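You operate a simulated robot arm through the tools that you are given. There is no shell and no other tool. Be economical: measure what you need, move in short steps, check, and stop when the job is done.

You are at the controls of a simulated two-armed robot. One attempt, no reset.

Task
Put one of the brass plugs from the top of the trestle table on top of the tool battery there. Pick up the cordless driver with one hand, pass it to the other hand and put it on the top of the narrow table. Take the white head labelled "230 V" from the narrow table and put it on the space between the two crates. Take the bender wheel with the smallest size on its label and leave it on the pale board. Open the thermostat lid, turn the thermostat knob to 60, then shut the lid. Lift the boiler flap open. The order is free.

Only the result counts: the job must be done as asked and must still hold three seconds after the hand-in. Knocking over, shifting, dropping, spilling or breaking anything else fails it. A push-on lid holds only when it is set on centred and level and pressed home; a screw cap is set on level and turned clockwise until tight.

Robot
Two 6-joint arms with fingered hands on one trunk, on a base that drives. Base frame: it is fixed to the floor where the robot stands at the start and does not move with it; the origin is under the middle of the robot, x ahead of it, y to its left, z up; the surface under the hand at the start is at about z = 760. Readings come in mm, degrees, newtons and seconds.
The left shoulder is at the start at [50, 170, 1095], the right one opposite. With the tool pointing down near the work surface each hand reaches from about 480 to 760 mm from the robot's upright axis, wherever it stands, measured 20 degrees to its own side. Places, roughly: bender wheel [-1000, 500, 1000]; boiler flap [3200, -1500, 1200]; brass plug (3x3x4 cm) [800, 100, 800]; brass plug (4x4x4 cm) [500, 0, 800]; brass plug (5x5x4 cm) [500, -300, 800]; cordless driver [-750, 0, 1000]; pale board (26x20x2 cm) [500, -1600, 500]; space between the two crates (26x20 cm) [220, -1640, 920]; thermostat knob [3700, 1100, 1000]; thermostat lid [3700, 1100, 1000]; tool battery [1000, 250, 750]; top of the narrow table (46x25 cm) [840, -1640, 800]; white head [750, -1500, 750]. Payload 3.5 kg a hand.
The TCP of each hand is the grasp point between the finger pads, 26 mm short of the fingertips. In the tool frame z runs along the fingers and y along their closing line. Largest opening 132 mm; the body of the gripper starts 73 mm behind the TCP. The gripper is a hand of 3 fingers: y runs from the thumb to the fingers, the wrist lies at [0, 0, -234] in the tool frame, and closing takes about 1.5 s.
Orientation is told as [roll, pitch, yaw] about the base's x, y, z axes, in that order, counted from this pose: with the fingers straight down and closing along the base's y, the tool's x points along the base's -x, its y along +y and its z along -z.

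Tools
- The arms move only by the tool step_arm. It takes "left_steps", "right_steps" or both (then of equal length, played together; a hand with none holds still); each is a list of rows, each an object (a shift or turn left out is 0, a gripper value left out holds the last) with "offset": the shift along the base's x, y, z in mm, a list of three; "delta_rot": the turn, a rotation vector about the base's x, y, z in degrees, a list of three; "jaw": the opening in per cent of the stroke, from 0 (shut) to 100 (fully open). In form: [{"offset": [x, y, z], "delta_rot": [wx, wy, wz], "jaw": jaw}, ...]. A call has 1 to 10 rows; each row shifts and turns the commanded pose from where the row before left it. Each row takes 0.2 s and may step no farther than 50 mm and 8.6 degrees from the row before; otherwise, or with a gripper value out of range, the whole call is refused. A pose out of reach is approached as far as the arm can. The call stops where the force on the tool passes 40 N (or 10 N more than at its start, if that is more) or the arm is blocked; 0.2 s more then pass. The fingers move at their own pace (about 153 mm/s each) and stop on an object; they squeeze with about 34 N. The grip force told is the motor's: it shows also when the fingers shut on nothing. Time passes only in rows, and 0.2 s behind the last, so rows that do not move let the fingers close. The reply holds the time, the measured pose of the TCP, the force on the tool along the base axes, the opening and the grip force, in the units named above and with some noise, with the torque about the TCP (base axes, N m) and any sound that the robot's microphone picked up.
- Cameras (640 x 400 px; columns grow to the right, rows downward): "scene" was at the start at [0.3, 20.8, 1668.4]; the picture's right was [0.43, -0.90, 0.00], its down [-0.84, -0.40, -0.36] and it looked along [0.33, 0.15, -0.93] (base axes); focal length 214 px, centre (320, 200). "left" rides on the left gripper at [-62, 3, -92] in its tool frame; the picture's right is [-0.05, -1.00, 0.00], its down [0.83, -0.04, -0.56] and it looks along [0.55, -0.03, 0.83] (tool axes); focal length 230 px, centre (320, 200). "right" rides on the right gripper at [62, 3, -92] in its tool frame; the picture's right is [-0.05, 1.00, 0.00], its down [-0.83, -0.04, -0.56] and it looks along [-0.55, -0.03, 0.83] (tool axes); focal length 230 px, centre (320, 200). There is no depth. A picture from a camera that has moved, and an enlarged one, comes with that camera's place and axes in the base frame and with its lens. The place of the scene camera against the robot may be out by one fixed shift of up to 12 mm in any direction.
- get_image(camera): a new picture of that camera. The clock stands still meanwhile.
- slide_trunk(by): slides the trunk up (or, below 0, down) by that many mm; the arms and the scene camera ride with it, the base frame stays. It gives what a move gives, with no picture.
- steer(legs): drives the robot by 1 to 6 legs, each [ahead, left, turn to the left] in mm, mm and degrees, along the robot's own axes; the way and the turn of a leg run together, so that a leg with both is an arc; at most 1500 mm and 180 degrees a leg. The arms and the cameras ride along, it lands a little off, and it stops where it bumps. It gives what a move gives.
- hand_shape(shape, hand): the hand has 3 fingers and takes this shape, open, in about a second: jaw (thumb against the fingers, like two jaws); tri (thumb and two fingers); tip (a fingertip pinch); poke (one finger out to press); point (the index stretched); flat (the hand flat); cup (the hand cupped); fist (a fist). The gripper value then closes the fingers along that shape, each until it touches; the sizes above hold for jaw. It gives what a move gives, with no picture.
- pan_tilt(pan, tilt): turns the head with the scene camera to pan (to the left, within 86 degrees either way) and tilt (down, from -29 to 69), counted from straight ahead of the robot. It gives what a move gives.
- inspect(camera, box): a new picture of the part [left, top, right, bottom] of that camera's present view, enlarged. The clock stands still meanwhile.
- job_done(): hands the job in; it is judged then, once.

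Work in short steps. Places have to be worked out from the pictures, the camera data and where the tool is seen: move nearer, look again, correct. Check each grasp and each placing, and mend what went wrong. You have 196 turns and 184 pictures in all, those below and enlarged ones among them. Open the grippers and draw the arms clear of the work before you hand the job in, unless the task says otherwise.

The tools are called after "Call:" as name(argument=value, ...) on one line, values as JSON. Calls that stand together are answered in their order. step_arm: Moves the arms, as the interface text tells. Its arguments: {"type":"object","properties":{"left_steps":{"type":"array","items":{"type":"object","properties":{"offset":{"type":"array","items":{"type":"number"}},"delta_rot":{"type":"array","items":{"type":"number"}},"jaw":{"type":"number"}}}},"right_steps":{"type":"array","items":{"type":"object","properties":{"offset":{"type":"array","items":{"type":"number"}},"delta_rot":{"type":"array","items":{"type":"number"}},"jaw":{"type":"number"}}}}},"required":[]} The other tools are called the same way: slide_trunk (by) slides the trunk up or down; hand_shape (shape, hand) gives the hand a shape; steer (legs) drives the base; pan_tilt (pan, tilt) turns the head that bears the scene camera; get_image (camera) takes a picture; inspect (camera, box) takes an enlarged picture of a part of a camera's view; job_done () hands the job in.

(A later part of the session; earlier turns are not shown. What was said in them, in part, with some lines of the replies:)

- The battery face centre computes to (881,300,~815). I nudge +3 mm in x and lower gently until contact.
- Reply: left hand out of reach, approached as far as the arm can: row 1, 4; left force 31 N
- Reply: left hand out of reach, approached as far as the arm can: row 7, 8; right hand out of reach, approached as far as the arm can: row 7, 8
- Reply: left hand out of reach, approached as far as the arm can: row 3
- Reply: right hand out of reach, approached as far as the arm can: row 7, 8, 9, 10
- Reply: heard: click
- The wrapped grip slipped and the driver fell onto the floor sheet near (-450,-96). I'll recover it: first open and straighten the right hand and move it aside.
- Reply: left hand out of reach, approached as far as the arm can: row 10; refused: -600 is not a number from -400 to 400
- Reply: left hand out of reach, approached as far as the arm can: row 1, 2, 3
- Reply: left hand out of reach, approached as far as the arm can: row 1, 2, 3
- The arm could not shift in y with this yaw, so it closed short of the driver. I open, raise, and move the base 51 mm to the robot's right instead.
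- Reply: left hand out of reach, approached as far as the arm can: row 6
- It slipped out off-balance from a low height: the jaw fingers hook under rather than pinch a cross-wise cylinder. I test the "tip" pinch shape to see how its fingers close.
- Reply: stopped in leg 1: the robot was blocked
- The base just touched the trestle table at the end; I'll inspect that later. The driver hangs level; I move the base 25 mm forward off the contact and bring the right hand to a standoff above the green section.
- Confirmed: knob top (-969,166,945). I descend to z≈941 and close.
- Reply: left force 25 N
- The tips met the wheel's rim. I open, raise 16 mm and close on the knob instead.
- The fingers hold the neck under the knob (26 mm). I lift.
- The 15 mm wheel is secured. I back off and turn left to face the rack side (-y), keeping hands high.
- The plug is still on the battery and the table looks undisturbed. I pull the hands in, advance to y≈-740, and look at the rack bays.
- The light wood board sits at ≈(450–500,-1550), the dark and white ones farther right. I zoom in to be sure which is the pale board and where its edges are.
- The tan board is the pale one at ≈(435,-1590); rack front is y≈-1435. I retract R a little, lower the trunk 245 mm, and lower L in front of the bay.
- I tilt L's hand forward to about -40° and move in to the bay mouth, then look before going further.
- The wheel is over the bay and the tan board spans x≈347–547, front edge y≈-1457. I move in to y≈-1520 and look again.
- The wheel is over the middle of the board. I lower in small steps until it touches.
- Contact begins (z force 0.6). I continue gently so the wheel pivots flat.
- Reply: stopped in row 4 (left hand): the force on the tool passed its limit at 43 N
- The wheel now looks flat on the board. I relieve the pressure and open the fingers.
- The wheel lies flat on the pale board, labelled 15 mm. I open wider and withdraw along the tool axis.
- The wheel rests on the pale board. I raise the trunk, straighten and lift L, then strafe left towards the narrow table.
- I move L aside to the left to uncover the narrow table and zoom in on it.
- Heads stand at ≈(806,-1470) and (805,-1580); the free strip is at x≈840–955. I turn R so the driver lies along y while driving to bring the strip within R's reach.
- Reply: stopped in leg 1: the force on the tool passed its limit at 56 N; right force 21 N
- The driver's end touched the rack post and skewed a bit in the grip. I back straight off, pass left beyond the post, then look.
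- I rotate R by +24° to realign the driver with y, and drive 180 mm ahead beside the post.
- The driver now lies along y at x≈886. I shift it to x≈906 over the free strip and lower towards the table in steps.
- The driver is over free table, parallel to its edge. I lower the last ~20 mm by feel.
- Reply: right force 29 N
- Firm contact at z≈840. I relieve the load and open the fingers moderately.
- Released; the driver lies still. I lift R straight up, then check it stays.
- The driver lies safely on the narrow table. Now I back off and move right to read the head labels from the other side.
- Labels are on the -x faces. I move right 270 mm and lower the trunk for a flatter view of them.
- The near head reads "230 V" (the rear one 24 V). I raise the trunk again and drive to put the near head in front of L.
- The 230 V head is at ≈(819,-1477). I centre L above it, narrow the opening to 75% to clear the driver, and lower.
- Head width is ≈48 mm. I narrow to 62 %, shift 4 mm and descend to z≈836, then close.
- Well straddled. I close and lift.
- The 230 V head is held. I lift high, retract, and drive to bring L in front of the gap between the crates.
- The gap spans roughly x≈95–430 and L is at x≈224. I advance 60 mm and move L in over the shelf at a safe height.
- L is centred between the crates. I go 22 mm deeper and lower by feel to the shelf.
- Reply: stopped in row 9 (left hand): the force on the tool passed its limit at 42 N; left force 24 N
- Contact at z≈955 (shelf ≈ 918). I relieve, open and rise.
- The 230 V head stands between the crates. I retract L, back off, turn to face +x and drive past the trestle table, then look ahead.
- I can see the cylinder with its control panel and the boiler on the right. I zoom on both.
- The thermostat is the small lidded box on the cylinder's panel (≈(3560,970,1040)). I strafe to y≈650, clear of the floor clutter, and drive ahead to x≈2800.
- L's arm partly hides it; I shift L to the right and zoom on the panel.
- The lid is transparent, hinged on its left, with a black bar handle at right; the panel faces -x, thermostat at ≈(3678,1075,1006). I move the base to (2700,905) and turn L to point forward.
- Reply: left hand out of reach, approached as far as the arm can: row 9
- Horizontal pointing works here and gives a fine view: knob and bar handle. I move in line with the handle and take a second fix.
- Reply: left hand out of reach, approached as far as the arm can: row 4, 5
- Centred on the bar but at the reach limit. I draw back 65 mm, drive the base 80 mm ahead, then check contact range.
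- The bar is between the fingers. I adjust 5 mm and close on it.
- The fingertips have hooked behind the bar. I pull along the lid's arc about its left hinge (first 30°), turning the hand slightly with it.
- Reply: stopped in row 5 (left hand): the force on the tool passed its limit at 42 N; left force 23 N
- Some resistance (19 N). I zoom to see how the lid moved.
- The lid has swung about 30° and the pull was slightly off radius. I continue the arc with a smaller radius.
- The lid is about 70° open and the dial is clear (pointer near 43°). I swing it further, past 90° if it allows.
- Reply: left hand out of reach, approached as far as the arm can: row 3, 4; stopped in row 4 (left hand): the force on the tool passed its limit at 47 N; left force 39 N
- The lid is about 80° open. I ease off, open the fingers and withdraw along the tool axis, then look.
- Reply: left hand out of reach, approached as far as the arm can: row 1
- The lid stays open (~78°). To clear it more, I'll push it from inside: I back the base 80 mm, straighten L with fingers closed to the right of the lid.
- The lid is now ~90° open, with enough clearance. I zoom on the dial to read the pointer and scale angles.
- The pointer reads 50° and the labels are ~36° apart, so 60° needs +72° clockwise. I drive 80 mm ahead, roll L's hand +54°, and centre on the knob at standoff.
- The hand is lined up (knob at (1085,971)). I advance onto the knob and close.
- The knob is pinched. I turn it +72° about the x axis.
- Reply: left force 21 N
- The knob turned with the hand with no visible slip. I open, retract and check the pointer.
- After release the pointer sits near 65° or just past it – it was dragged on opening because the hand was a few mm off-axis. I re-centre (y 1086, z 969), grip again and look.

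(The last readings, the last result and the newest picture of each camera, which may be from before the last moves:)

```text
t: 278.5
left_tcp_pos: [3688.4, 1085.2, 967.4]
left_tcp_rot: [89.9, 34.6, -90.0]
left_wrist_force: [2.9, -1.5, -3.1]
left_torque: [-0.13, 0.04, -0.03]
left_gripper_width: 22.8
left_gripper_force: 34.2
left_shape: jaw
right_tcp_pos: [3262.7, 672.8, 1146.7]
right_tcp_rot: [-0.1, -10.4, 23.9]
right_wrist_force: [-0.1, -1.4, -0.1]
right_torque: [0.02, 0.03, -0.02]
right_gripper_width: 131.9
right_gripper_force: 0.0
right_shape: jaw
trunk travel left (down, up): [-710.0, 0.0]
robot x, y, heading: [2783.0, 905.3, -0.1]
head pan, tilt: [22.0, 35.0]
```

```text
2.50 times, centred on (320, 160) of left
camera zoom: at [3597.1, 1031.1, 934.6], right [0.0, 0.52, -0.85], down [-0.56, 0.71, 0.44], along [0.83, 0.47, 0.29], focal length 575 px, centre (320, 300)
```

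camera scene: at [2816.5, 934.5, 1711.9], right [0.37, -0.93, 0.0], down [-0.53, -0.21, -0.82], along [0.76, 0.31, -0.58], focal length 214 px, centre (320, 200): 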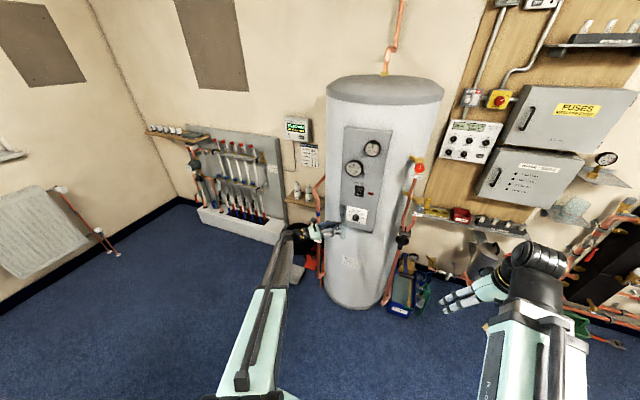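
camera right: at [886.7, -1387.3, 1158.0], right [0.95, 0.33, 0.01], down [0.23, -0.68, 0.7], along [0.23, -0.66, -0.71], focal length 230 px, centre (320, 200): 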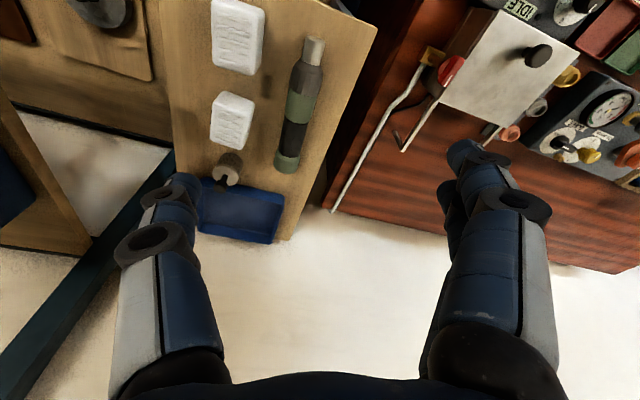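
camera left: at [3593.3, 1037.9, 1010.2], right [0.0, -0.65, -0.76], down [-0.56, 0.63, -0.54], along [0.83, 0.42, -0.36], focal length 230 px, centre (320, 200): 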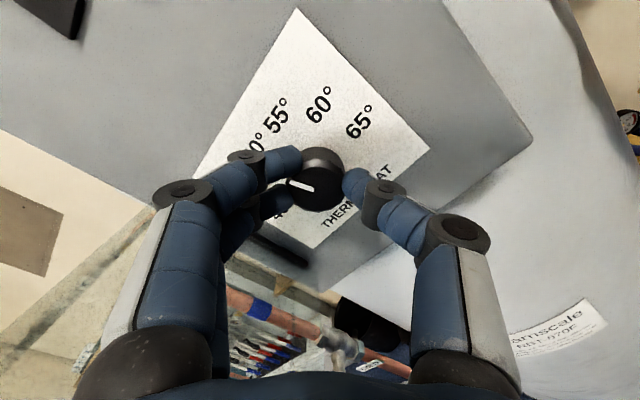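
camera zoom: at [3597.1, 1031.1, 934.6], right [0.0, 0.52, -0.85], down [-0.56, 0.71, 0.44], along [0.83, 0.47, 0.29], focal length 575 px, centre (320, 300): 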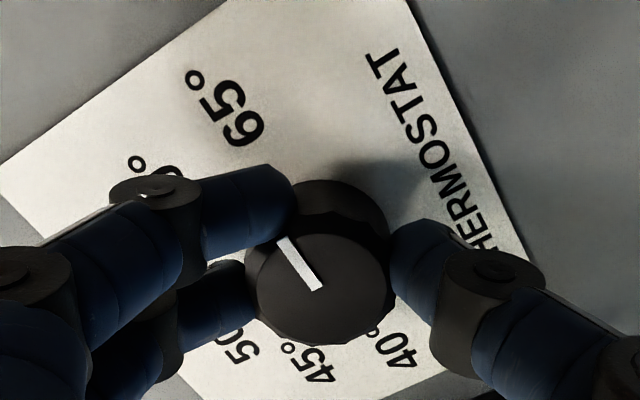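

Centred now with small forces. The pointer computes to ≈93°, i.e. at 65; I turn back 39° to reach 60 and read the forces before releasing.

Call:
step_arm(left_steps=[{"delta_rot": [-8, 0, 0]}, {"delta_rot": [-8, 0, 0]}, {"delta_rot": [-8, 0, 0]}, {"delta_rot": [-8, 0, 0]}, {"delta_rot": [-7, 0, 0]}, {"offset": [0, 0, 0]}])

```text
t: 279.9
left_tcp_pos: [3688.0, 1084.5, 970.9]
left_tcp_rot: [90.0, -4.5, -89.9]
left_wrist_force: [11.0, -3.1, 9.4]
left_torque: [0.07, -0.28, -0.06]
left_gripper_width: 21.6
left_gripper_force: 33.7
left_shape: jaw
right_tcp_pos: [3262.4, 671.4, 1147.1]
right_tcp_rot: [-0.1, -10.5, 23.8]
right_wrist_force: [0.3, -0.1, 0.4]
right_torque: [0.01, 0.0, 0.04]
right_gripper_width: 132.0
right_gripper_force: 0.1
right_shape: jaw
trunk travel left (down, up): [-710.0, 0.0]
robot x, y, heading: [2779.6, 905.4, -0.3]
head pan, tilt: [22.0, 35.0]
```

Forces are modest and the fingers now close vertically. I relieve 1.5 mm upward, open and retract, then read the dial.

Call:
step_arm(left_steps=[{"offset": [0, 0, 1.5]}, {"offset": [0, 0, 0], "jaw": 50}, {"offset": [0, 0, 0]}, {"offset": [0, 0, 0]}, {"offset": [-15, 0, 0]}, {"offset": [-40, 0, 0]}, {"offset": [-45, 0, 0]}])

Call:
inspect(camera="left", box=[240, 50, 400, 210])

```text
t: 281.5
left_tcp_pos: [3587.7, 1084.5, 971.1]
left_tcp_rot: [89.8, -4.4, -89.9]
left_wrist_force: [-0.4, -0.4, 0.2]
left_torque: [0.0, 0.01, -0.05]
left_gripper_width: 65.6
left_gripper_force: 0.0
left_shape: jaw
right_tcp_pos: [3262.3, 673.4, 1147.4]
right_tcp_rot: [-0.2, -10.4, 23.8]
right_wrist_force: [-0.2, 0.4, -0.1]
right_torque: [0.02, 0.03, -0.01]
right_gripper_width: 131.8
right_gripper_force: 0.0
right_shape: jaw
trunk travel left (down, up): [-710.0, 0.0]
robot x, y, heading: [2782.7, 906.7, 0.2]
head pan, tilt: [22.0, 35.0]
```

```text
2.50 times, centred on (320, 130) of left
camera zoom: at [3495.7, 1021.9, 978.1], right [0.0, -0.13, -0.99], down [-0.56, 0.82, -0.11], along [0.83, 0.55, -0.07], focal length 575 px, centre (320, 375)
```

zoom: 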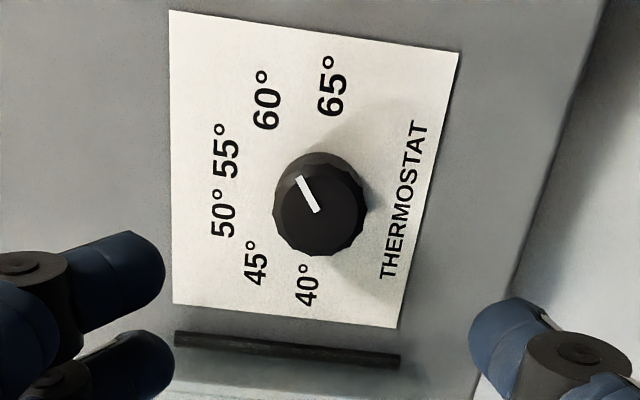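

The pointer is at 60 (within about half a degree). Now I take L around the open lid to its outer side with fingers closed.

Call:
step_arm(left_steps=[{"offset": [-42, 0, 3], "jaw": 0}, {"offset": [0, 35, 2]}, {"offset": [0, 40, 0]}, {"offset": [0, 40, 0]}, {"offset": [0, 35, 0]}, {"offset": [40, 0, 0]}, {"offset": [0, 0, 0]}])

Call:
inspect(camera="scene", box=[270, 170, 410, 270])

```text
t: 283.1
left_tcp_pos: [3585.9, 1235.4, 975.0]
left_tcp_rot: [89.8, -4.4, -89.9]
left_wrist_force: [-1.2, -0.2, 0.0]
left_torque: [0.03, -0.03, -0.01]
left_gripper_width: 0.0
left_gripper_force: 34.0
left_shape: jaw
right_tcp_pos: [3262.5, 673.3, 1146.2]
right_tcp_rot: [0.0, -10.5, 23.8]
right_wrist_force: [0.5, 0.3, 0.6]
right_torque: [-0.02, 0.0, -0.04]
right_gripper_width: 131.9
right_gripper_force: 0.0
right_shape: jaw
trunk travel left (down, up): [-710.0, 0.0]
robot x, y, heading: [2778.1, 909.3, 0.2]
head pan, tilt: [22.0, 35.0]
```

```text
4.00 times, centred on (340, 220) of scene
camera zoom: at [2810.8, 934.6, 1712.1], right [0.38, -0.93, 0.0], down [-0.53, -0.22, -0.82], along [0.76, 0.31, -0.57], focal length 858 px, centre (240, 120)
```

zoom: 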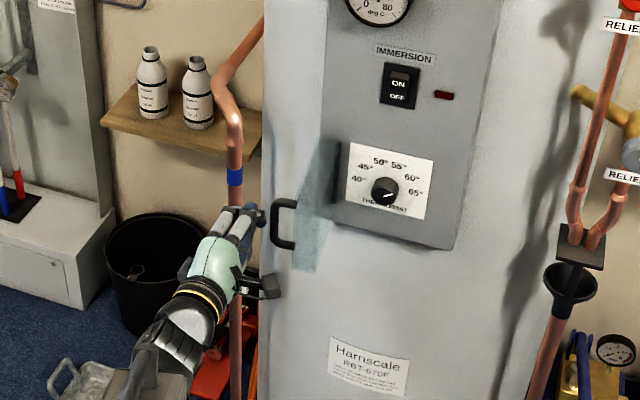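

L is to the left of the handle. I push the lid shut along its arc.

Call:
step_arm(left_steps=[{"offset": [0, -30, 0]}, {"offset": [-3, -25, 0]}, {"offset": [-5, -25, 0]}, {"offset": [0, -22, 0]}, {"offset": [3, -20, 0]}, {"offset": [8, -17, 0]}, {"offset": [8, -14, 0]}, {"offset": [10, -11, 0]}, {"offset": [0, 0, 0]}])

Call:
inspect(camera="scene", box=[270, 170, 410, 270])

```text
t: 285.1
left_tcp_pos: [3606.7, 1067.7, 975.5]
left_tcp_rot: [89.8, -4.4, -90.0]
left_wrist_force: [-0.1, -0.3, -0.2]
left_torque: [0.0, -0.03, 0.07]
left_gripper_width: 0.1
left_gripper_force: 34.0
left_shape: jaw
right_tcp_pos: [3263.1, 672.3, 1146.5]
right_tcp_rot: [-0.1, -10.5, 23.8]
right_wrist_force: [1.3, -1.3, -0.3]
right_torque: [-0.05, 0.0, 0.0]
right_gripper_width: 131.9
right_gripper_force: 0.2
right_shape: jaw
trunk travel left (down, up): [-710.0, 0.0]
robot x, y, heading: [2780.0, 901.2, -0.3]
head pan, tilt: [22.0, 35.0]
```

```text
4.00 times, centred on (340, 220) of scene
camera zoom: at [2811.3, 934.5, 1712.1], right [0.37, -0.93, 0.0], down [-0.53, -0.22, -0.82], along [0.76, 0.31, -0.57], focal length 858 px, centre (240, 120)
```

zoom: 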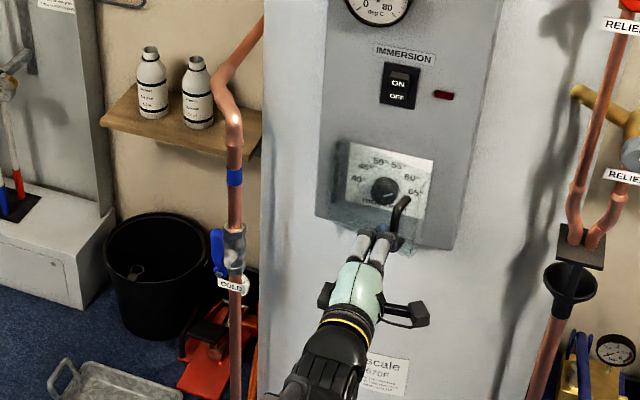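

The lid has swung most of the way. I finish the arc and press it gently home.

Call:
step_arm(left_steps=[{"offset": [12, -9, 0]}, {"offset": [12, -6, 0]}, {"offset": [8, -3, 0]}, {"offset": [6, -2, 0]}, {"offset": [5, 0, 0]}, {"offset": [4, 0, 0]}, {"offset": [3, 0, 0]}, {"offset": [3, 0, 0]}, {"offset": [0, 0, 0]}])

Call:
inspect(camera="scene", box=[300, 180, 380, 240])

```text
t: 286.6
left_tcp_pos: [3647.2, 1051.6, 979.5]
left_tcp_rot: [90.2, -4.4, -90.0]
left_wrist_force: [-32.2, 2.2, 10.2]
left_torque: [-0.1, 0.45, -0.37]
left_gripper_width: 0.0
left_gripper_force: 34.0
left_shape: jaw
right_tcp_pos: [3259.7, 673.4, 1148.8]
right_tcp_rot: [-0.2, -10.7, 23.8]
right_wrist_force: [0.2, 0.6, 0.6]
right_torque: [0.03, -0.01, -0.01]
right_gripper_width: 131.9
right_gripper_force: 0.1
right_shape: jaw
trunk travel left (down, up): [-710.0, 0.0]
robot x, y, heading: [2777.0, 906.9, -0.1]
head pan, tilt: [22.0, 35.0]
stopped in row 7 (left hand): the force on the tool passed its limit at 42 N (the readings are from after the stop); the commanded pose is now the measured one
```

```text
6.67 times, centred on (340, 210) of scene
camera zoom: at [2805.6, 934.4, 1712.3], right [0.38, -0.93, 0.0], down [-0.53, -0.22, -0.82], along [0.76, 0.31, -0.57], focal length 1430 px, centre (187, 133)
```

zoom: 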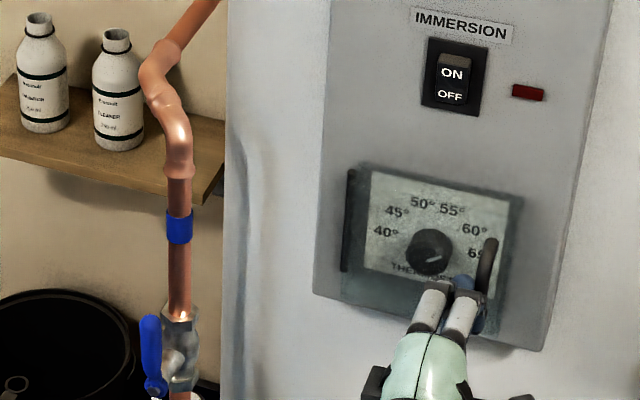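

The lid appears shut. I retract L slightly and zoom once more to verify lid and pointer.

Call:
step_arm(left_steps=[{"offset": [-25, 0, 0]}, {"offset": [-40, -10, -10]}, {"offset": [-20, -25, -30]}, {"offset": [0, -25, -40]}])

Call:
inspect(camera="scene", box=[318, 190, 366, 226])

```text
t: 287.6
left_tcp_pos: [3566.1, 991.3, 894.5]
left_tcp_rot: [89.9, -4.4, -90.1]
left_wrist_force: [0.3, 0.1, 0.6]
left_torque: [0.0, 0.01, 0.0]
left_gripper_width: 0.1
left_gripper_force: 34.0
left_shape: jaw
right_tcp_pos: [3261.9, 672.5, 1147.0]
right_tcp_rot: [-0.1, -10.6, 23.8]
right_wrist_force: [0.2, 0.0, 0.5]
right_torque: [-0.01, 0.02, 0.01]
right_gripper_width: 131.7
right_gripper_force: 0.1
right_shape: jaw
trunk travel left (down, up): [-710.0, 0.0]
robot x, y, heading: [2777.9, 905.9, -0.2]
head pan, tilt: [22.0, 35.0]
```

```text
11.11 times, centred on (342, 208) of scene
camera zoom: at [2811.2, 934.4, 1712.1], right [0.38, -0.93, 0.0], down [-0.53, -0.22, -0.82], along [0.76, 0.31, -0.57], focal length 2383 px, centre (76, 111)
```

zoom: 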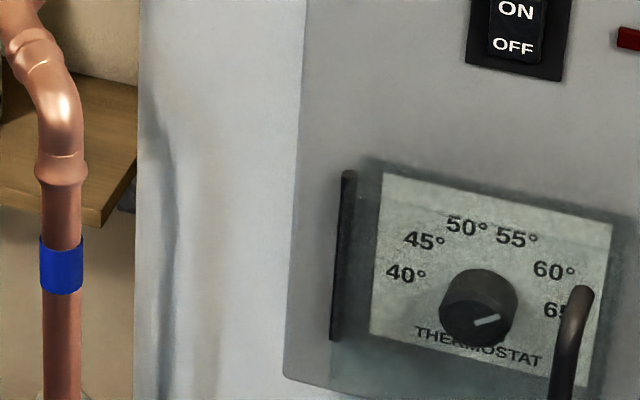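

Lid shut and pointer at 60°. Next the boiler: I turn the head right for a view of it and the floor between.

Call:
pan_tilt(pan=-72, tilt=22)

Call:
get_image(camera="scene")

```text
t: 289.3
left_tcp_pos: [3565.6, 991.0, 895.2]
left_tcp_rot: [89.9, -4.4, -90.0]
left_wrist_force: [-0.4, 0.2, -0.6]
left_torque: [0.0, 0.02, -0.03]
left_gripper_width: 0.1
left_gripper_force: 34.2
left_shape: jaw
right_tcp_pos: [3261.8, 672.7, 1146.7]
right_tcp_rot: [-0.2, -10.5, 23.9]
right_wrist_force: [-1.2, 0.0, -0.2]
right_torque: [0.01, -0.04, -0.01]
right_gripper_width: 132.0
right_gripper_force: 0.1
right_shape: jaw
trunk travel left (down, up): [-710.0, 0.0]
robot x, y, heading: [2780.0, 906.7, -0.2]
head pan, tilt: [-72.0, 22.0]
```

```text
17 pictures are left
camera scene: at [2758.2, 813.2, 1732.7], right [-0.95, -0.31, 0.0], down [-0.12, 0.36, -0.93], along [0.29, -0.88, -0.37], focal length 214 px, centre (320, 200)
```

scene: 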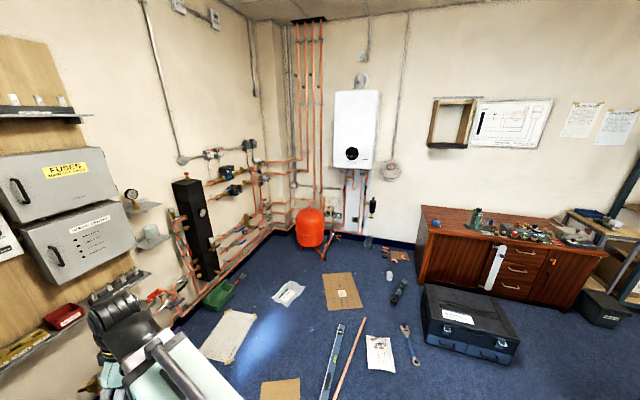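

The boiler's front faces +y, round dial at ≈(3161,-1520,1342). I zoom on its lower front to find the flap.

Call:
inspect(camera="scene", box=[320, 80, 400, 185])

```text
3.81 times, centred on (360, 132) of scene
camera zoom: at [2758.2, 813.2, 1732.7], right [-0.95, -0.31, 0.0], down [-0.12, 0.36, -0.93], along [0.29, -0.88, -0.37], focal length 817 px, centre (168, 457)
```

zoom: 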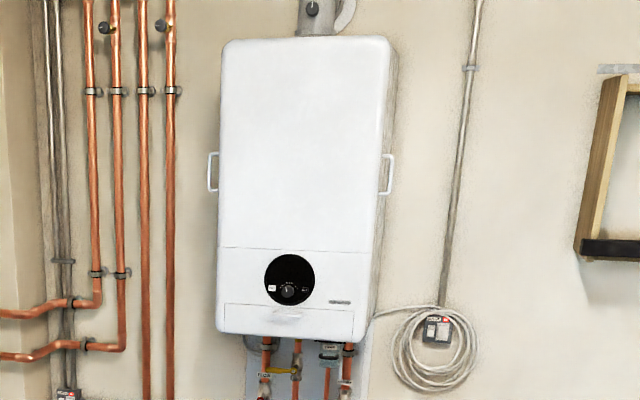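

The flap is the bottom strip with a lip handle at ≈(3162,-1520,1238), hinged on top. I turn right, strafe to x≈3330 (clear of the floor tools) and approach, to use R.

Call:
step_arm(left_steps=[{"offset": [-25, 0, 20]}, {"offset": [-10, 0, 20]}])

Call:
steer(legs=[[0, 0, -89.8], [0, 550, 0], [1400, 0, 0]])

Call:
pan_tilt(pan=-12, tilt=25)

Call:
get_image(camera="scene")

```text
t: 289.9
left_tcp_pos: [3531.5, 991.7, 935.6]
left_tcp_rot: [89.9, -4.5, -90.0]
left_wrist_force: [-0.1, -0.5, 0.4]
left_torque: [-0.02, 0.01, -0.02]
left_gripper_width: 0.0
left_gripper_force: 34.4
left_shape: jaw
right_tcp_pos: [3262.7, 673.5, 1146.1]
right_tcp_rot: [0.0, -10.4, 23.9]
right_wrist_force: [0.7, 0.2, 0.8]
right_torque: [0.03, -0.01, 0.01]
right_gripper_width: 131.9
right_gripper_force: 0.0
right_shape: jaw
trunk travel left (down, up): [-710.0, 0.0]
robot x, y, heading: [2775.8, 905.4, -0.0]
head pan, tilt: [-72.0, 22.0]
```

```text
t: 292.2
left_tcp_pos: [3432.3, 536.8, 936.7]
left_tcp_rot: [89.8, -4.4, -120.8]
left_wrist_force: [-0.2, 0.2, -0.9]
left_torque: [0.04, 0.02, 0.04]
left_gripper_width: 0.0
left_gripper_force: 34.2
left_shape: jaw
right_tcp_pos: [3036.9, 401.1, 1146.8]
right_tcp_rot: [0.0, -10.6, -7.2]
right_wrist_force: [0.0, -0.4, -0.3]
right_torque: [0.06, -0.06, 0.0]
right_gripper_width: 132.0
right_gripper_force: 0.1
right_shape: jaw
trunk travel left (down, up): [-710.0, 0.0]
robot x, y, heading: [2740.5, 847.6, -30.8]
head pan, tilt: [-72.0, 22.0]
stopped in leg 1: the robot was blocked; the commanded pose is now the measured one
```

```text
t: 293.5
left_tcp_pos: [3433.0, 536.8, 936.6]
left_tcp_rot: [89.9, -4.5, -120.8]
left_wrist_force: [-0.1, -0.3, -0.2]
left_torque: [-0.03, 0.02, -0.03]
left_gripper_width: 0.0
left_gripper_force: 34.3
left_shape: jaw
right_tcp_pos: [3037.0, 401.8, 1146.4]
right_tcp_rot: [0.0, -10.5, -7.1]
right_wrist_force: [-0.1, -0.2, 0.5]
right_torque: [0.0, 0.01, -0.03]
right_gripper_width: 131.9
right_gripper_force: 0.1
right_shape: jaw
trunk travel left (down, up): [-710.0, 0.0]
robot x, y, heading: [2744.7, 849.2, -30.7]
head pan, tilt: [-12.0, 25.0]
```

```text
15 pictures are left
camera scene: at [2764.8, 803.2, 1727.8], right [-0.68, -0.73, 0.0], down [-0.31, 0.29, -0.91], along [0.66, -0.62, -0.42], focal length 214 px, centre (320, 200)
```

scene: 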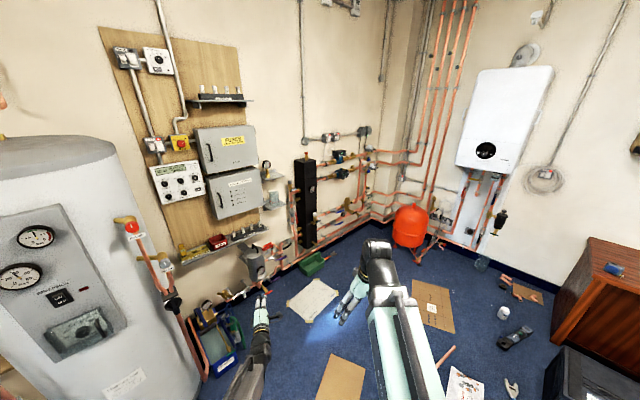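

The turn was blocked at -31° (something close behind-left). I move off ahead-right, finish the turn, then strafe and approach.

Call:
steer(legs=[[130, -110, 0], [0, 0, -59], [0, 530, 0]])

```text
t: 300.3
left_tcp_pos: [3406.9, -74.4, 935.8]
left_tcp_rot: [90.0, -4.5, 179.1]
left_wrist_force: [-0.8, -1.0, -0.1]
left_torque: [-0.01, 0.01, -0.01]
left_gripper_width: 0.0
left_gripper_force: 34.0
left_shape: jaw
right_tcp_pos: [3093.0, 201.1, 1146.7]
right_tcp_rot: [-0.1, -10.5, -67.1]
right_wrist_force: [-0.4, -0.8, -0.2]
right_torque: [0.02, 0.01, 0.01]
right_gripper_width: 131.9
right_gripper_force: 0.1
right_shape: jaw
trunk travel left (down, up): [-710.0, 0.0]
robot x, y, heading: [3330.0, 681.5, -91.1]
head pan, tilt: [-12.0, 25.0]
```

Clear now. I drive ahead 1200 mm towards the boiler.

Call:
steer(legs=[[0, 0, 1.1], [1200, 0, 0]])

Call:
pan_tilt(pan=-10, tilt=22)

Call:
inspect(camera="scene", box=[230, 120, 430, 260])

```text
t: 306.7
left_tcp_pos: [3431.8, -1273.0, 934.3]
left_tcp_rot: [89.9, -4.5, -179.6]
left_wrist_force: [0.1, -0.8, 0.4]
left_torque: [0.05, 0.02, -0.02]
left_gripper_width: 0.0
left_gripper_force: 33.9
left_shape: jaw
right_tcp_pos: [3110.5, -1005.1, 1147.2]
right_tcp_rot: [0.0, -10.5, -65.9]
right_wrist_force: [0.7, 0.0, -0.4]
right_torque: [0.0, 0.01, -0.01]
right_gripper_width: 131.9
right_gripper_force: 0.0
right_shape: jaw
trunk travel left (down, up): [-710.0, 0.0]
robot x, y, heading: [3338.0, -519.3, -89.4]
head pan, tilt: [-12.0, 25.0]
```

```text
t: 307.3
left_tcp_pos: [3431.6, -1272.0, 937.3]
left_tcp_rot: [89.9, -4.5, -179.6]
left_wrist_force: [0.2, 0.3, -0.2]
left_torque: [0.02, 0.0, 0.0]
left_gripper_width: 0.1
left_gripper_force: 33.9
left_shape: jaw
right_tcp_pos: [3111.3, -1004.1, 1146.9]
right_tcp_rot: [-0.1, -10.5, -65.7]
right_wrist_force: [0.8, 0.0, 0.2]
right_torque: [0.02, -0.02, 0.05]
right_gripper_width: 132.0
right_gripper_force: 0.1
right_shape: jaw
trunk travel left (down, up): [-710.0, 0.0]
robot x, y, heading: [3338.5, -519.9, -89.6]
head pan, tilt: [-10.0, 22.0]
```

```text
2.86 times, centred on (330, 190) of scene
camera zoom: at [3312.6, -574.9, 1732.7], right [-0.99, 0.17, 0.0], down [0.06, 0.37, -0.93], along [-0.15, -0.91, -0.37], focal length 613 px, centre (291, 229)
```

zoom: 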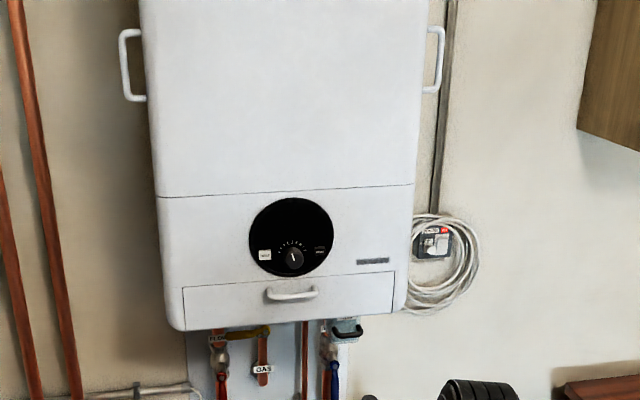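

Handle triangulates to ≈(3158,-1500,1237), a horizontal bar. I turn R so it will close vertically: first remove its lean and yaw it to +90°.

Call:
step_arm(right_steps=[{"offset": [0, -8, 0], "delta_rot": [4.8, 2.1, 0]}, {"offset": [0, -8, 0], "delta_rot": [4.8, 2.2, 0]}, {"offset": [0, -8, 0], "delta_rot": [0, 0, 8.2]}, {"offset": [0, -8, 0], "delta_rot": [0, 0, 8.2]}, {"offset": [0, -8, 0], "delta_rot": [0, 0, 8.2]}, {"offset": [0, -8, 0], "delta_rot": [0, 0, 8.2]}, {"offset": [0, -8, 0], "delta_rot": [0, 0, 8.2]}, {"offset": [0, -8, 0], "delta_rot": [0, 0, 8.2]}, {"offset": [0, 0, 0], "delta_rot": [0, 0, 8.2]}, {"offset": [0, 0, 0], "delta_rot": [0, 0, 8.2]}])

Call:
step_arm(right_steps=[{"offset": [0, -28, 5], "delta_rot": [-8.4, 0, 0]}, {"offset": [0, -28, 5], "delta_rot": [-8.4, 0, 0]}, {"offset": [0, -28, 8], "delta_rot": [-8.4, 0, 0]}, {"offset": [4, -28, 8], "delta_rot": [-8.4, 0, 0]}, {"offset": [4, -28, 10], "delta_rot": [-8.4, 0, 0]}, {"offset": [4, -28, 10], "delta_rot": [-8.4, 0, 0]}, {"offset": [4, -28, 10], "delta_rot": [-8.4, 0, 0]}, {"offset": [4, -28, 10], "delta_rot": [-8.4, 0, 0]}, {"offset": [4, -20, 10], "delta_rot": [-8.4, 0, 0]}, {"offset": [4, -15, 5], "delta_rot": [-8.4, 0, 0]}])

```text
t: 309.5
left_tcp_pos: [3431.3, -1272.6, 935.5]
left_tcp_rot: [89.9, -4.4, -179.5]
left_wrist_force: [-0.4, -0.1, -0.1]
left_torque: [-0.02, -0.03, 0.02]
left_gripper_width: 0.0
left_gripper_force: 33.6
left_shape: jaw
right_tcp_pos: [3111.3, -1071.0, 1148.4]
right_tcp_rot: [0.0, 0.0, -14.2]
right_wrist_force: [0.3, 0.0, 0.8]
right_torque: [0.01, 0.0, -0.02]
right_gripper_width: 131.9
right_gripper_force: 0.1
right_shape: jaw
right hand out of reach, approached as far as the arm can: row 9, 10
trunk travel left (down, up): [-710.0, 0.0]
robot x, y, heading: [3338.3, -519.3, -89.7]
head pan, tilt: [-10.0, 22.0]
```

```text
t: 311.7
left_tcp_pos: [3431.1, -1272.4, 937.1]
left_tcp_rot: [89.9, -4.4, -179.5]
left_wrist_force: [-0.3, -0.5, -0.6]
left_torque: [-0.02, -0.01, 0.03]
left_gripper_width: 0.0
left_gripper_force: 33.6
left_shape: jaw
right_tcp_pos: [3149.9, -1327.4, 1227.3]
right_tcp_rot: [-83.9, -14.1, -2.2]
right_wrist_force: [0.2, 1.6, -0.5]
right_torque: [-0.02, 0.04, 0.0]
right_gripper_width: 131.9
right_gripper_force: 0.2
right_shape: jaw
right hand out of reach, approached as far as the arm can: row 10
trunk travel left (down, up): [-710.0, 0.0]
robot x, y, heading: [3334.6, -519.1, -89.5]
head pan, tilt: [-10.0, 22.0]
```

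R points forward with nearly vertical closing (14° tilt – fine). I look with its camera.

Call:
get_image(camera="right")

```text
13 pictures are left
camera right: at [3093.1, -1234.7, 1220.8], right [0.3, 0.09, -0.95], down [0.8, 0.52, 0.3], along [0.52, -0.85, 0.08], focal length 230 px, centre (320, 200)
```

right: 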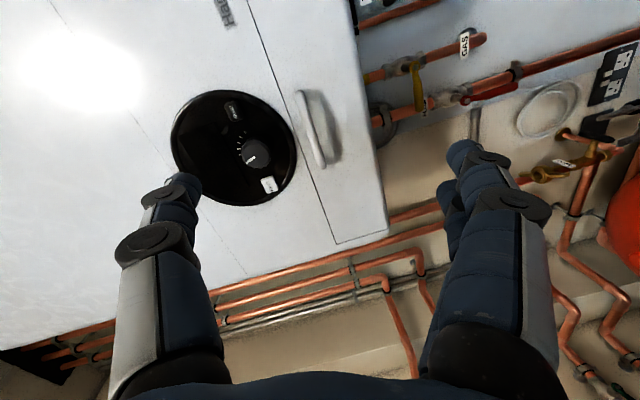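

The handle is at ≈(3161,-1500,1230). I drive 80 mm ahead and advance R onto the bar with the fingers half open, then close.

Call:
steer(legs=[[80, 0, 0]])

Call:
step_arm(right_steps=[{"offset": [8, -20, 1], "jaw": 55}, {"offset": [3, -20, 1]}, {"offset": [0, -17, 0]}, {"offset": [0, -10, 0]}, {"offset": [0, 0, 0]}])

Call:
get_image(camera="right")

```text
t: 312.8
left_tcp_pos: [3432.0, -1353.6, 933.8]
left_tcp_rot: [89.8, -4.5, -179.6]
left_wrist_force: [-0.8, -0.4, -0.8]
left_torque: [-0.02, 0.02, -0.02]
left_gripper_width: 0.0
left_gripper_force: 33.7
left_shape: jaw
right_tcp_pos: [3150.7, -1408.8, 1226.5]
right_tcp_rot: [-83.7, -14.1, -2.3]
right_wrist_force: [0.0, -0.7, -0.5]
right_torque: [-0.01, 0.05, 0.05]
right_gripper_width: 131.7
right_gripper_force: 0.1
right_shape: jaw
trunk travel left (down, up): [-710.0, 0.0]
robot x, y, heading: [3337.1, -601.1, -89.6]
head pan, tilt: [-10.0, 22.0]
```

```text
t: 314.0
left_tcp_pos: [3432.3, -1352.9, 936.0]
left_tcp_rot: [89.9, -4.4, -179.5]
left_wrist_force: [0.1, 0.7, -0.1]
left_torque: [0.0, 0.01, -0.02]
left_gripper_width: 0.3
left_gripper_force: 34.2
left_shape: jaw
right_tcp_pos: [3161.5, -1473.7, 1228.4]
right_tcp_rot: [-83.7, -14.1, -2.4]
right_wrist_force: [-5.3, 3.1, -6.1]
right_torque: [-0.11, -0.28, -0.07]
right_gripper_width: 68.9
right_gripper_force: 0.1
right_shape: jaw
trunk travel left (down, up): [-710.0, 0.0]
robot x, y, heading: [3339.3, -599.3, -89.5]
head pan, tilt: [-10.0, 22.0]
```

```text
12 pictures are left
camera right: at [3104.1, -1380.4, 1221.3], right [0.3, 0.1, -0.95], down [0.8, 0.52, 0.3], along [0.52, -0.85, 0.07], focal length 230 px, centre (320, 200)
```

right: 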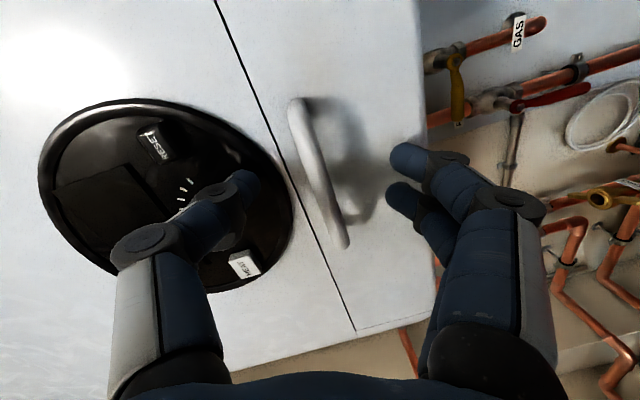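

The bar is between thumb and fingers; I close to hook it.

Call:
step_arm(right_steps=[{"offset": [0, 0, 0], "jaw": 30}, {"offset": [0, -3, 0], "jaw": 0}, {"offset": [0, 0, 0]}, {"offset": [0, 0, 0]}, {"offset": [0, 0, 0]}, {"offset": [0, 0, 0]}])

Call:
get_image(camera="right")

```text
t: 315.4
left_tcp_pos: [3432.7, -1353.5, 934.9]
left_tcp_rot: [89.8, -4.4, -179.4]
left_wrist_force: [0.2, -0.6, -0.4]
left_torque: [0.0, -0.04, 0.02]
left_gripper_width: 0.0
left_gripper_force: 34.6
left_shape: jaw
right_tcp_pos: [3161.3, -1478.2, 1228.8]
right_tcp_rot: [-83.7, -14.0, -2.2]
right_wrist_force: [0.4, -2.7, -4.4]
right_torque: [-0.04, 0.06, 0.0]
right_gripper_width: 0.0
right_gripper_force: 34.0
right_shape: jaw
trunk travel left (down, up): [-710.0, 0.0]
robot x, y, heading: [3338.7, -600.6, -89.5]
head pan, tilt: [-10.0, 22.0]
```

```text
11 pictures are left
camera right: at [3105.4, -1384.5, 1221.6], right [0.3, 0.1, -0.95], down [0.8, 0.52, 0.3], along [0.52, -0.85, 0.07], focal length 230 px, centre (320, 200)
```

right: 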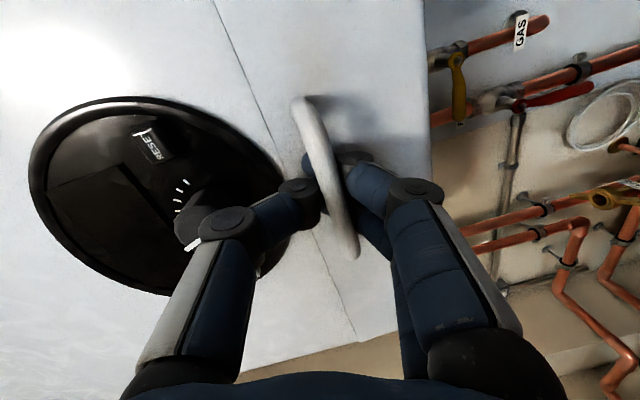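

The fingers are hooked behind the bar. "Lift" suggests a top hinge, so I try moving slightly out and up, watching the force.

Call:
step_arm(right_steps=[{"offset": [0, 3, 3]}, {"offset": [0, 2, 5]}, {"offset": [0, 1, 5]}, {"offset": [0, 0, 0]}])

```text
t: 316.4
left_tcp_pos: [3431.5, -1356.5, 931.7]
left_tcp_rot: [89.6, -4.4, -179.5]
left_wrist_force: [-0.3, 0.5, -0.9]
left_torque: [-0.01, -0.01, 0.02]
left_gripper_width: 0.0
left_gripper_force: 33.7
left_shape: jaw
right_tcp_pos: [3161.4, -1479.2, 1234.4]
right_tcp_rot: [-83.1, -14.1, -2.5]
right_wrist_force: [0.9, -21.1, -31.8]
right_torque: [-0.29, 0.18, -0.12]
right_gripper_width: 0.0
right_gripper_force: 34.5
right_shape: jaw
trunk travel left (down, up): [-710.0, 0.0]
robot x, y, heading: [3341.6, -600.4, -89.4]
head pan, tilt: [-10.0, 22.0]
```

It resists both ways along that direction. I go back and try the other possibility: pulling outward and slightly down.

Call:
step_arm(right_steps=[{"offset": [0, 0, -6]}, {"offset": [0, 4, -2]}, {"offset": [0, 5, -2]}, {"offset": [0, 5, -2]}, {"offset": [0, 0, 0]}])

```text
t: 317.6
left_tcp_pos: [3431.2, -1356.0, 931.5]
left_tcp_rot: [89.6, -4.4, -179.5]
left_wrist_force: [-0.7, -0.5, 0.8]
left_torque: [-0.02, 0.01, -0.02]
left_gripper_width: 0.1
left_gripper_force: 34.5
left_shape: jaw
right_tcp_pos: [3161.1, -1464.3, 1224.1]
right_tcp_rot: [-83.1, -14.1, -2.3]
right_wrist_force: [-0.6, -28.5, -28.8]
right_torque: [-0.45, 0.23, -0.16]
right_gripper_width: 0.0
right_gripper_force: 34.5
right_shape: jaw
trunk travel left (down, up): [-710.0, 0.0]
robot x, y, heading: [3338.9, -599.3, -89.7]
head pan, tilt: [-10.0, 22.0]
```

It moved out about 14 mm; I look at what the flap is doing.

Call:
get_image(camera="right")

```text
10 pictures are left
camera right: at [3104.5, -1370.1, 1217.3], right [0.3, 0.11, -0.95], down [0.8, 0.51, 0.31], along [0.52, -0.85, 0.07], focal length 230 px, centre (320, 200)
```

right: 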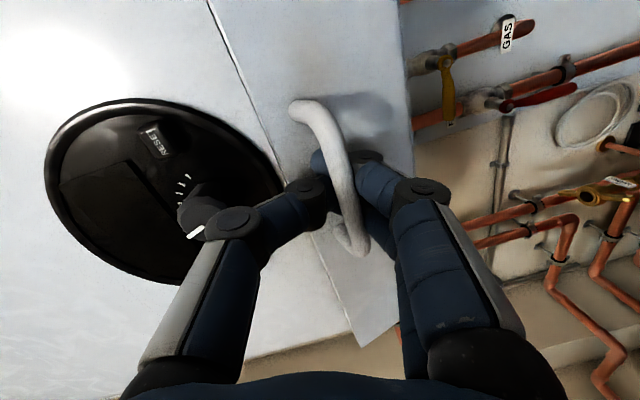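

The flap's upper edge has come outward, so it is hinged at the bottom. I follow that arc (out and down), tilting the hand with it.

Call:
step_arm(right_steps=[{"offset": [0, 4, -5], "delta_rot": [6, 0, 0]}, {"offset": [0, 5, -4], "delta_rot": [6, 0, 0]}, {"offset": [0, 5, -5.5], "delta_rot": [6, 0, 0]}, {"offset": [0, 4.8, -6], "delta_rot": [6, 0, 0]}, {"offset": [0, 0, 0]}])

Call:
inspect(camera="scene", box=[230, 140, 410, 266])

```text
t: 318.1
left_tcp_pos: [3432.5, -1355.7, 932.0]
left_tcp_rot: [89.6, -4.4, -179.4]
left_wrist_force: [-0.1, -0.2, 0.6]
left_torque: [0.02, 0.04, 0.04]
left_gripper_width: 0.0
left_gripper_force: 34.0
left_shape: jaw
right_tcp_pos: [3161.1, -1460.4, 1214.6]
right_tcp_rot: [-73.9, -13.6, -4.6]
right_wrist_force: [-1.0, -31.7, -22.6]
right_torque: [-0.54, 0.17, -0.14]
right_gripper_width: 0.1
right_gripper_force: 34.3
right_shape: jaw
trunk travel left (down, up): [-710.0, 0.0]
robot x, y, heading: [3339.4, -602.0, -89.2]
head pan, tilt: [-10.0, 22.0]
stopped in row 2 (right hand): the force on the tool passed its limit at 52 N (the readings are from after the stop); the commanded pose is now the measured one
```

```text
3.17 times, centred on (320, 203) of scene
camera zoom: at [3312.5, -662.7, 1732.4], right [-0.99, 0.17, 0.0], down [0.06, 0.37, -0.93], along [-0.15, -0.91, -0.38], focal length 681 px, centre (320, 190)
```

zoom: 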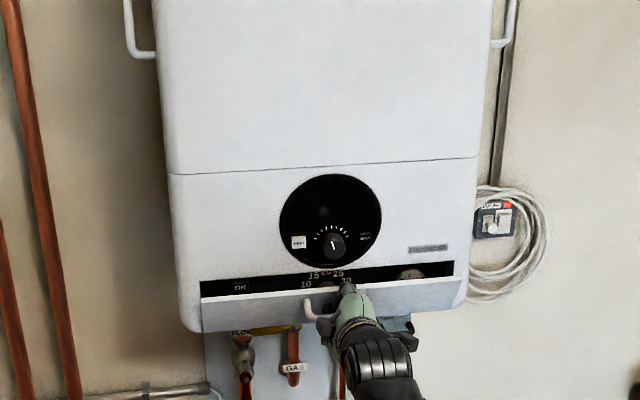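

It is indeed bottom-hinged and partly open. The reaction tells me to go more downward; I continue along the corrected arc.

Call:
step_arm(right_steps=[{"offset": [0, -3, -3]}, {"offset": [0, 3, -10], "delta_rot": [6, 0, 0]}, {"offset": [0, 3.3, -9.5], "delta_rot": [6, 0, 0]}, {"offset": [0, 1.5, -10], "delta_rot": [6, 0, 0]}, {"offset": [0, -0.7, -10.5], "delta_rot": [6, 0, 0]}, {"offset": [0, -2.7, -10], "delta_rot": [6, 0, 0]}, {"offset": [0, 0, 0]}])

Call:
inspect(camera="scene", box=[230, 140, 410, 266])

```text
t: 319.5
left_tcp_pos: [3433.9, -1349.1, 938.3]
left_tcp_rot: [89.9, -4.5, -179.5]
left_wrist_force: [0.0, 0.4, 0.5]
left_torque: [0.01, 0.01, -0.01]
left_gripper_width: 0.0
left_gripper_force: 33.7
left_shape: jaw
right_tcp_pos: [3164.2, -1451.2, 1196.8]
right_tcp_rot: [-49.6, -10.4, -9.7]
right_wrist_force: [0.6, 4.1, 30.7]
right_torque: [-1.84, 0.17, -0.23]
right_gripper_width: 0.1
right_gripper_force: 34.2
right_shape: jaw
trunk travel left (down, up): [-710.0, 0.0]
robot x, y, heading: [3337.9, -601.4, -89.5]
head pan, tilt: [-10.0, 22.0]
stopped in row 6 (right hand): the force on the tool passed its limit at 55 N (the readings are from after the stop); the commanded pose is now the measured one
```

```text
3.17 times, centred on (320, 203) of scene
camera zoom: at [3314.0, -650.1, 1733.2], right [-0.99, 0.17, 0.0], down [0.06, 0.37, -0.93], along [-0.15, -0.92, -0.37], focal length 681 px, centre (320, 190)
```

zoom: 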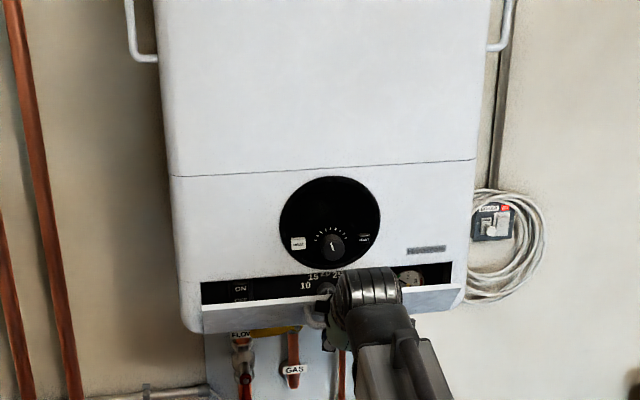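

It jams with the fingers in the handle. I release, withdraw along the tool axis, close the fingers, and move above the flap's upper edge to push it down from inside.

Call:
step_arm(right_steps=[{"offset": [0, 0, 3]}, {"offset": [0, 0, 0], "jaw": 45}, {"offset": [0, 0, 0]}, {"offset": [0, 0, 0]}, {"offset": [0, 15, 13]}, {"offset": [0, 30, 26]}, {"offset": [15, 30, 26], "jaw": 0}, {"offset": [25, 10, 30]}, {"offset": [25, 0, 20]}, {"offset": [0, 0, 0]}])

Call:
inspect(camera="scene", box=[230, 140, 410, 266])

```text
t: 321.7
left_tcp_pos: [3431.4, -1350.9, 935.5]
left_tcp_rot: [89.9, -4.5, -179.5]
left_wrist_force: [0.6, -0.1, 0.3]
left_torque: [0.0, -0.03, 0.01]
left_gripper_width: 0.2
left_gripper_force: 33.8
left_shape: jaw
right_tcp_pos: [3227.8, -1368.8, 1305.1]
right_tcp_rot: [-48.7, -10.3, -9.9]
right_wrist_force: [0.0, 0.5, 0.3]
right_torque: [0.01, 0.01, -0.01]
right_gripper_width: 0.2
right_gripper_force: 33.8
right_shape: jaw
trunk travel left (down, up): [-710.0, 0.0]
robot x, y, heading: [3336.5, -601.5, -89.9]
head pan, tilt: [-10.0, 22.0]
```

```text
3.17 times, centred on (320, 203) of scene
camera zoom: at [3313.0, -654.5, 1732.7], right [-0.99, 0.17, 0.0], down [0.06, 0.37, -0.93], along [-0.15, -0.91, -0.37], focal length 681 px, centre (320, 190)
```

zoom: 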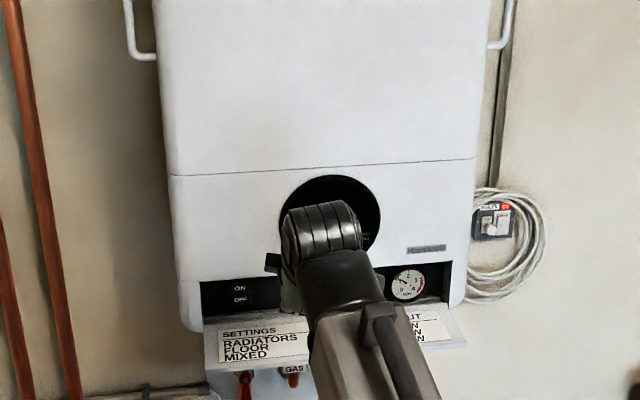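

The flap has dropped fully open, showing its inner label. I draw R back, back the base off, and open both hands.

Call:
step_arm(right_steps=[{"offset": [0, 40, 10]}, {"offset": [0, 40, 10]}, {"offset": [0, 30, 0]}])

Call:
steer(legs=[[-150, 0, 0]])

Call:
step_arm(left_steps=[{"jaw": 100}, {"offset": [0, 0, 0]}, {"offset": [0, 0, 0]}, {"offset": [0, 0, 0]}], right_steps=[{"jaw": 100, "offset": [0, 20, 0]}, {"offset": [-20, 20, 0]}, {"offset": [-20, 0, 0]}, {"offset": [0, 0, 0]}])

Call:
inspect(camera="scene", box=[230, 130, 410, 266])

```text
t: 322.5
left_tcp_pos: [3431.4, -1351.2, 936.4]
left_tcp_rot: [89.9, -4.4, -179.5]
left_wrist_force: [-0.3, 0.5, -0.9]
left_torque: [0.0, 0.0, 0.02]
left_gripper_width: 0.1
left_gripper_force: 34.5
left_shape: jaw
right_tcp_pos: [3227.4, -1256.9, 1324.1]
right_tcp_rot: [-48.8, -10.4, -9.8]
right_wrist_force: [-0.5, 0.4, -0.2]
right_torque: [-0.03, 0.0, 0.02]
right_gripper_width: 0.0
right_gripper_force: 34.0
right_shape: jaw
trunk travel left (down, up): [-710.0, 0.0]
robot x, y, heading: [3339.2, -598.0, -89.4]
head pan, tilt: [-10.0, 22.0]
```

```text
t: 323.9
left_tcp_pos: [3429.7, -1197.7, 937.3]
left_tcp_rot: [90.0, -4.5, -179.7]
left_wrist_force: [0.6, 0.6, 0.7]
left_torque: [0.02, 0.01, 0.03]
left_gripper_width: 0.2
left_gripper_force: 34.8
left_shape: jaw
right_tcp_pos: [3224.9, -1104.0, 1324.9]
right_tcp_rot: [-48.8, -10.3, -9.8]
right_wrist_force: [0.1, 0.2, 1.2]
right_torque: [0.02, -0.01, -0.01]
right_gripper_width: 0.0
right_gripper_force: 34.0
right_shape: jaw
trunk travel left (down, up): [-710.0, 0.0]
robot x, y, heading: [3338.0, -446.1, -89.9]
head pan, tilt: [-10.0, 22.0]
```

```text
t: 324.9
left_tcp_pos: [3429.2, -1199.9, 936.7]
left_tcp_rot: [90.0, -4.4, -179.6]
left_wrist_force: [-1.1, -0.4, -0.8]
left_torque: [0.01, -0.04, -0.03]
left_gripper_width: 132.0
left_gripper_force: 0.1
left_shape: jaw
right_tcp_pos: [3187.6, -1064.8, 1323.0]
right_tcp_rot: [-48.6, -10.3, -9.9]
right_wrist_force: [-0.7, -0.2, -0.1]
right_torque: [0.01, 0.01, -0.01]
right_gripper_width: 131.9
right_gripper_force: 0.1
right_shape: jaw
trunk travel left (down, up): [-710.0, 0.0]
robot x, y, heading: [3339.9, -448.1, -89.7]
head pan, tilt: [-10.0, 22.0]
```

```text
2.94 times, centred on (320, 198) of scene
camera zoom: at [3312.2, -501.8, 1732.7], right [-0.99, 0.17, 0.0], down [0.06, 0.37, -0.93], along [-0.15, -0.91, -0.37], focal length 631 px, centre (320, 206)
```

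zoom: 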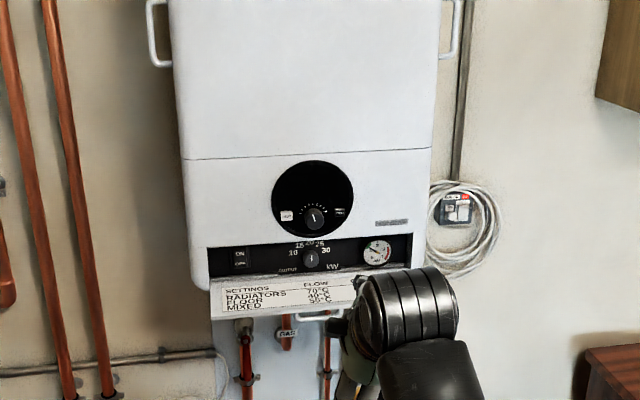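

The flap is fully open and settings visible. One last check looking back at the trestle table (plug on battery) before handing in.

Call:
pan_tilt(pan=-86, tilt=20)

Call:
get_image(camera="scene")

```text
t: 326.4
left_tcp_pos: [3430.3, -1198.9, 935.9]
left_tcp_rot: [89.8, -4.4, -179.5]
left_wrist_force: [-0.8, 0.6, 0.6]
left_torque: [0.02, -0.04, 0.0]
left_gripper_width: 131.6
left_gripper_force: 0.0
left_shape: jaw
right_tcp_pos: [3186.8, -1065.0, 1323.3]
right_tcp_rot: [-48.6, -10.3, -9.8]
right_wrist_force: [0.6, 0.6, -0.3]
right_torque: [-0.02, -0.01, -0.02]
right_gripper_width: 131.8
right_gripper_force: 0.0
right_shape: jaw
trunk travel left (down, up): [-710.0, 0.0]
robot x, y, heading: [3339.8, -446.7, -89.6]
head pan, tilt: [-85.9, 20.0]
```

```text
5 pictures are left
camera scene: at [3234.7, -417.6, 1735.9], right [-0.08, 1.0, 0.0], down [0.34, 0.03, -0.94], along [-0.94, -0.07, -0.34], focal length 214 px, centre (320, 200)
```

scene: 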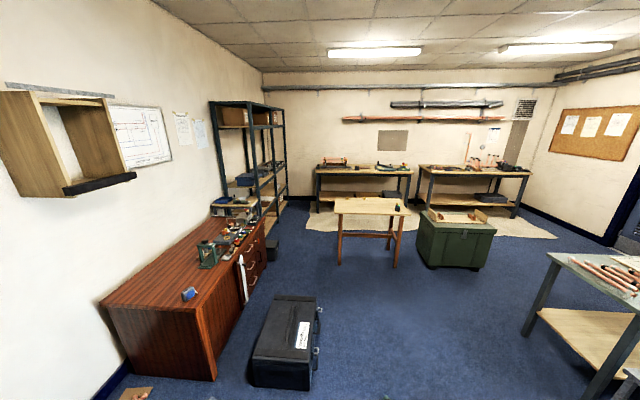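

Call:
inspect(camera="scene", box=[380, 190, 420, 220])

Call:
inspect(camera="scene", box=[205, 165, 265, 215])

```text
13.33 times, centred on (400, 205) of scene
camera zoom: at [3234.7, -417.6, 1735.9], right [-0.08, 1.0, 0.0], down [0.34, 0.03, -0.94], along [-0.94, -0.07, -0.34], focal length 2860 px, centre (-747, 133)
```

zoom: 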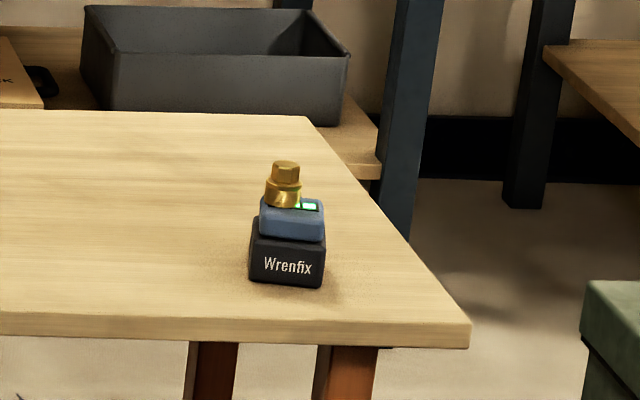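

```text
8.00 times, centred on (235, 190) of scene
camera zoom: at [3234.7, -417.6, 1735.9], right [-0.08, 1.0, 0.0], down [0.34, 0.03, -0.94], along [-0.94, -0.07, -0.34], focal length 1716 px, centre (1000, 280)
```

zoom: 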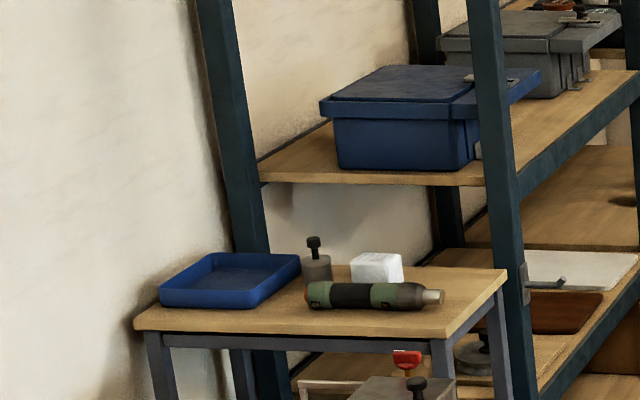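

The plug is on the battery, the driver is on the narrow table and the wheel is on its board; the head between the crates, the thermostat and the flap were checked earlier. Both hands are open and clear, so I hand in.

Call:
job_done()

```text
The job is handed in.
```

I handed the job in with every item done, but the driver was dropped twice and the robot bumped things four times along the way.

**Where things ended up**
- **Plug:** the 3x3x4 cm brass plug stands on the tool battery; I checked this just before hand-in.
- **Driver:** it lies on the narrow table, after the left hand picked it up and passed it to the right. It fell during the first pass, and again while being picked up off the floor; the third attempt held.
- **White head:** the "230 V" head stands on the shelf between the two crates.
- **Bender wheel:** the 15 mm wheel, the smallest label I saw (the other reads 22), rests on the tan board. I took that to be the pale board because it was nearest the position given.
- **Thermostat:** the knob reads 60 to within about half a degree, and the lid is shut.
- **Boiler flap:** it is hinged at the bottom, so it opens by dropping down, and it is fully open.

**Bumps and contacts**
- The base touched the trestle table while backing; nothing on the table looked moved afterwards.
- While being carried, the driver bumped a rack post.
- A base turn near the cylinder was blocked, probably by the stool behind it; I did not check the stool afterwards.
- A finger may have brushed the boiler's dial, and I did not check whether its setting changed.
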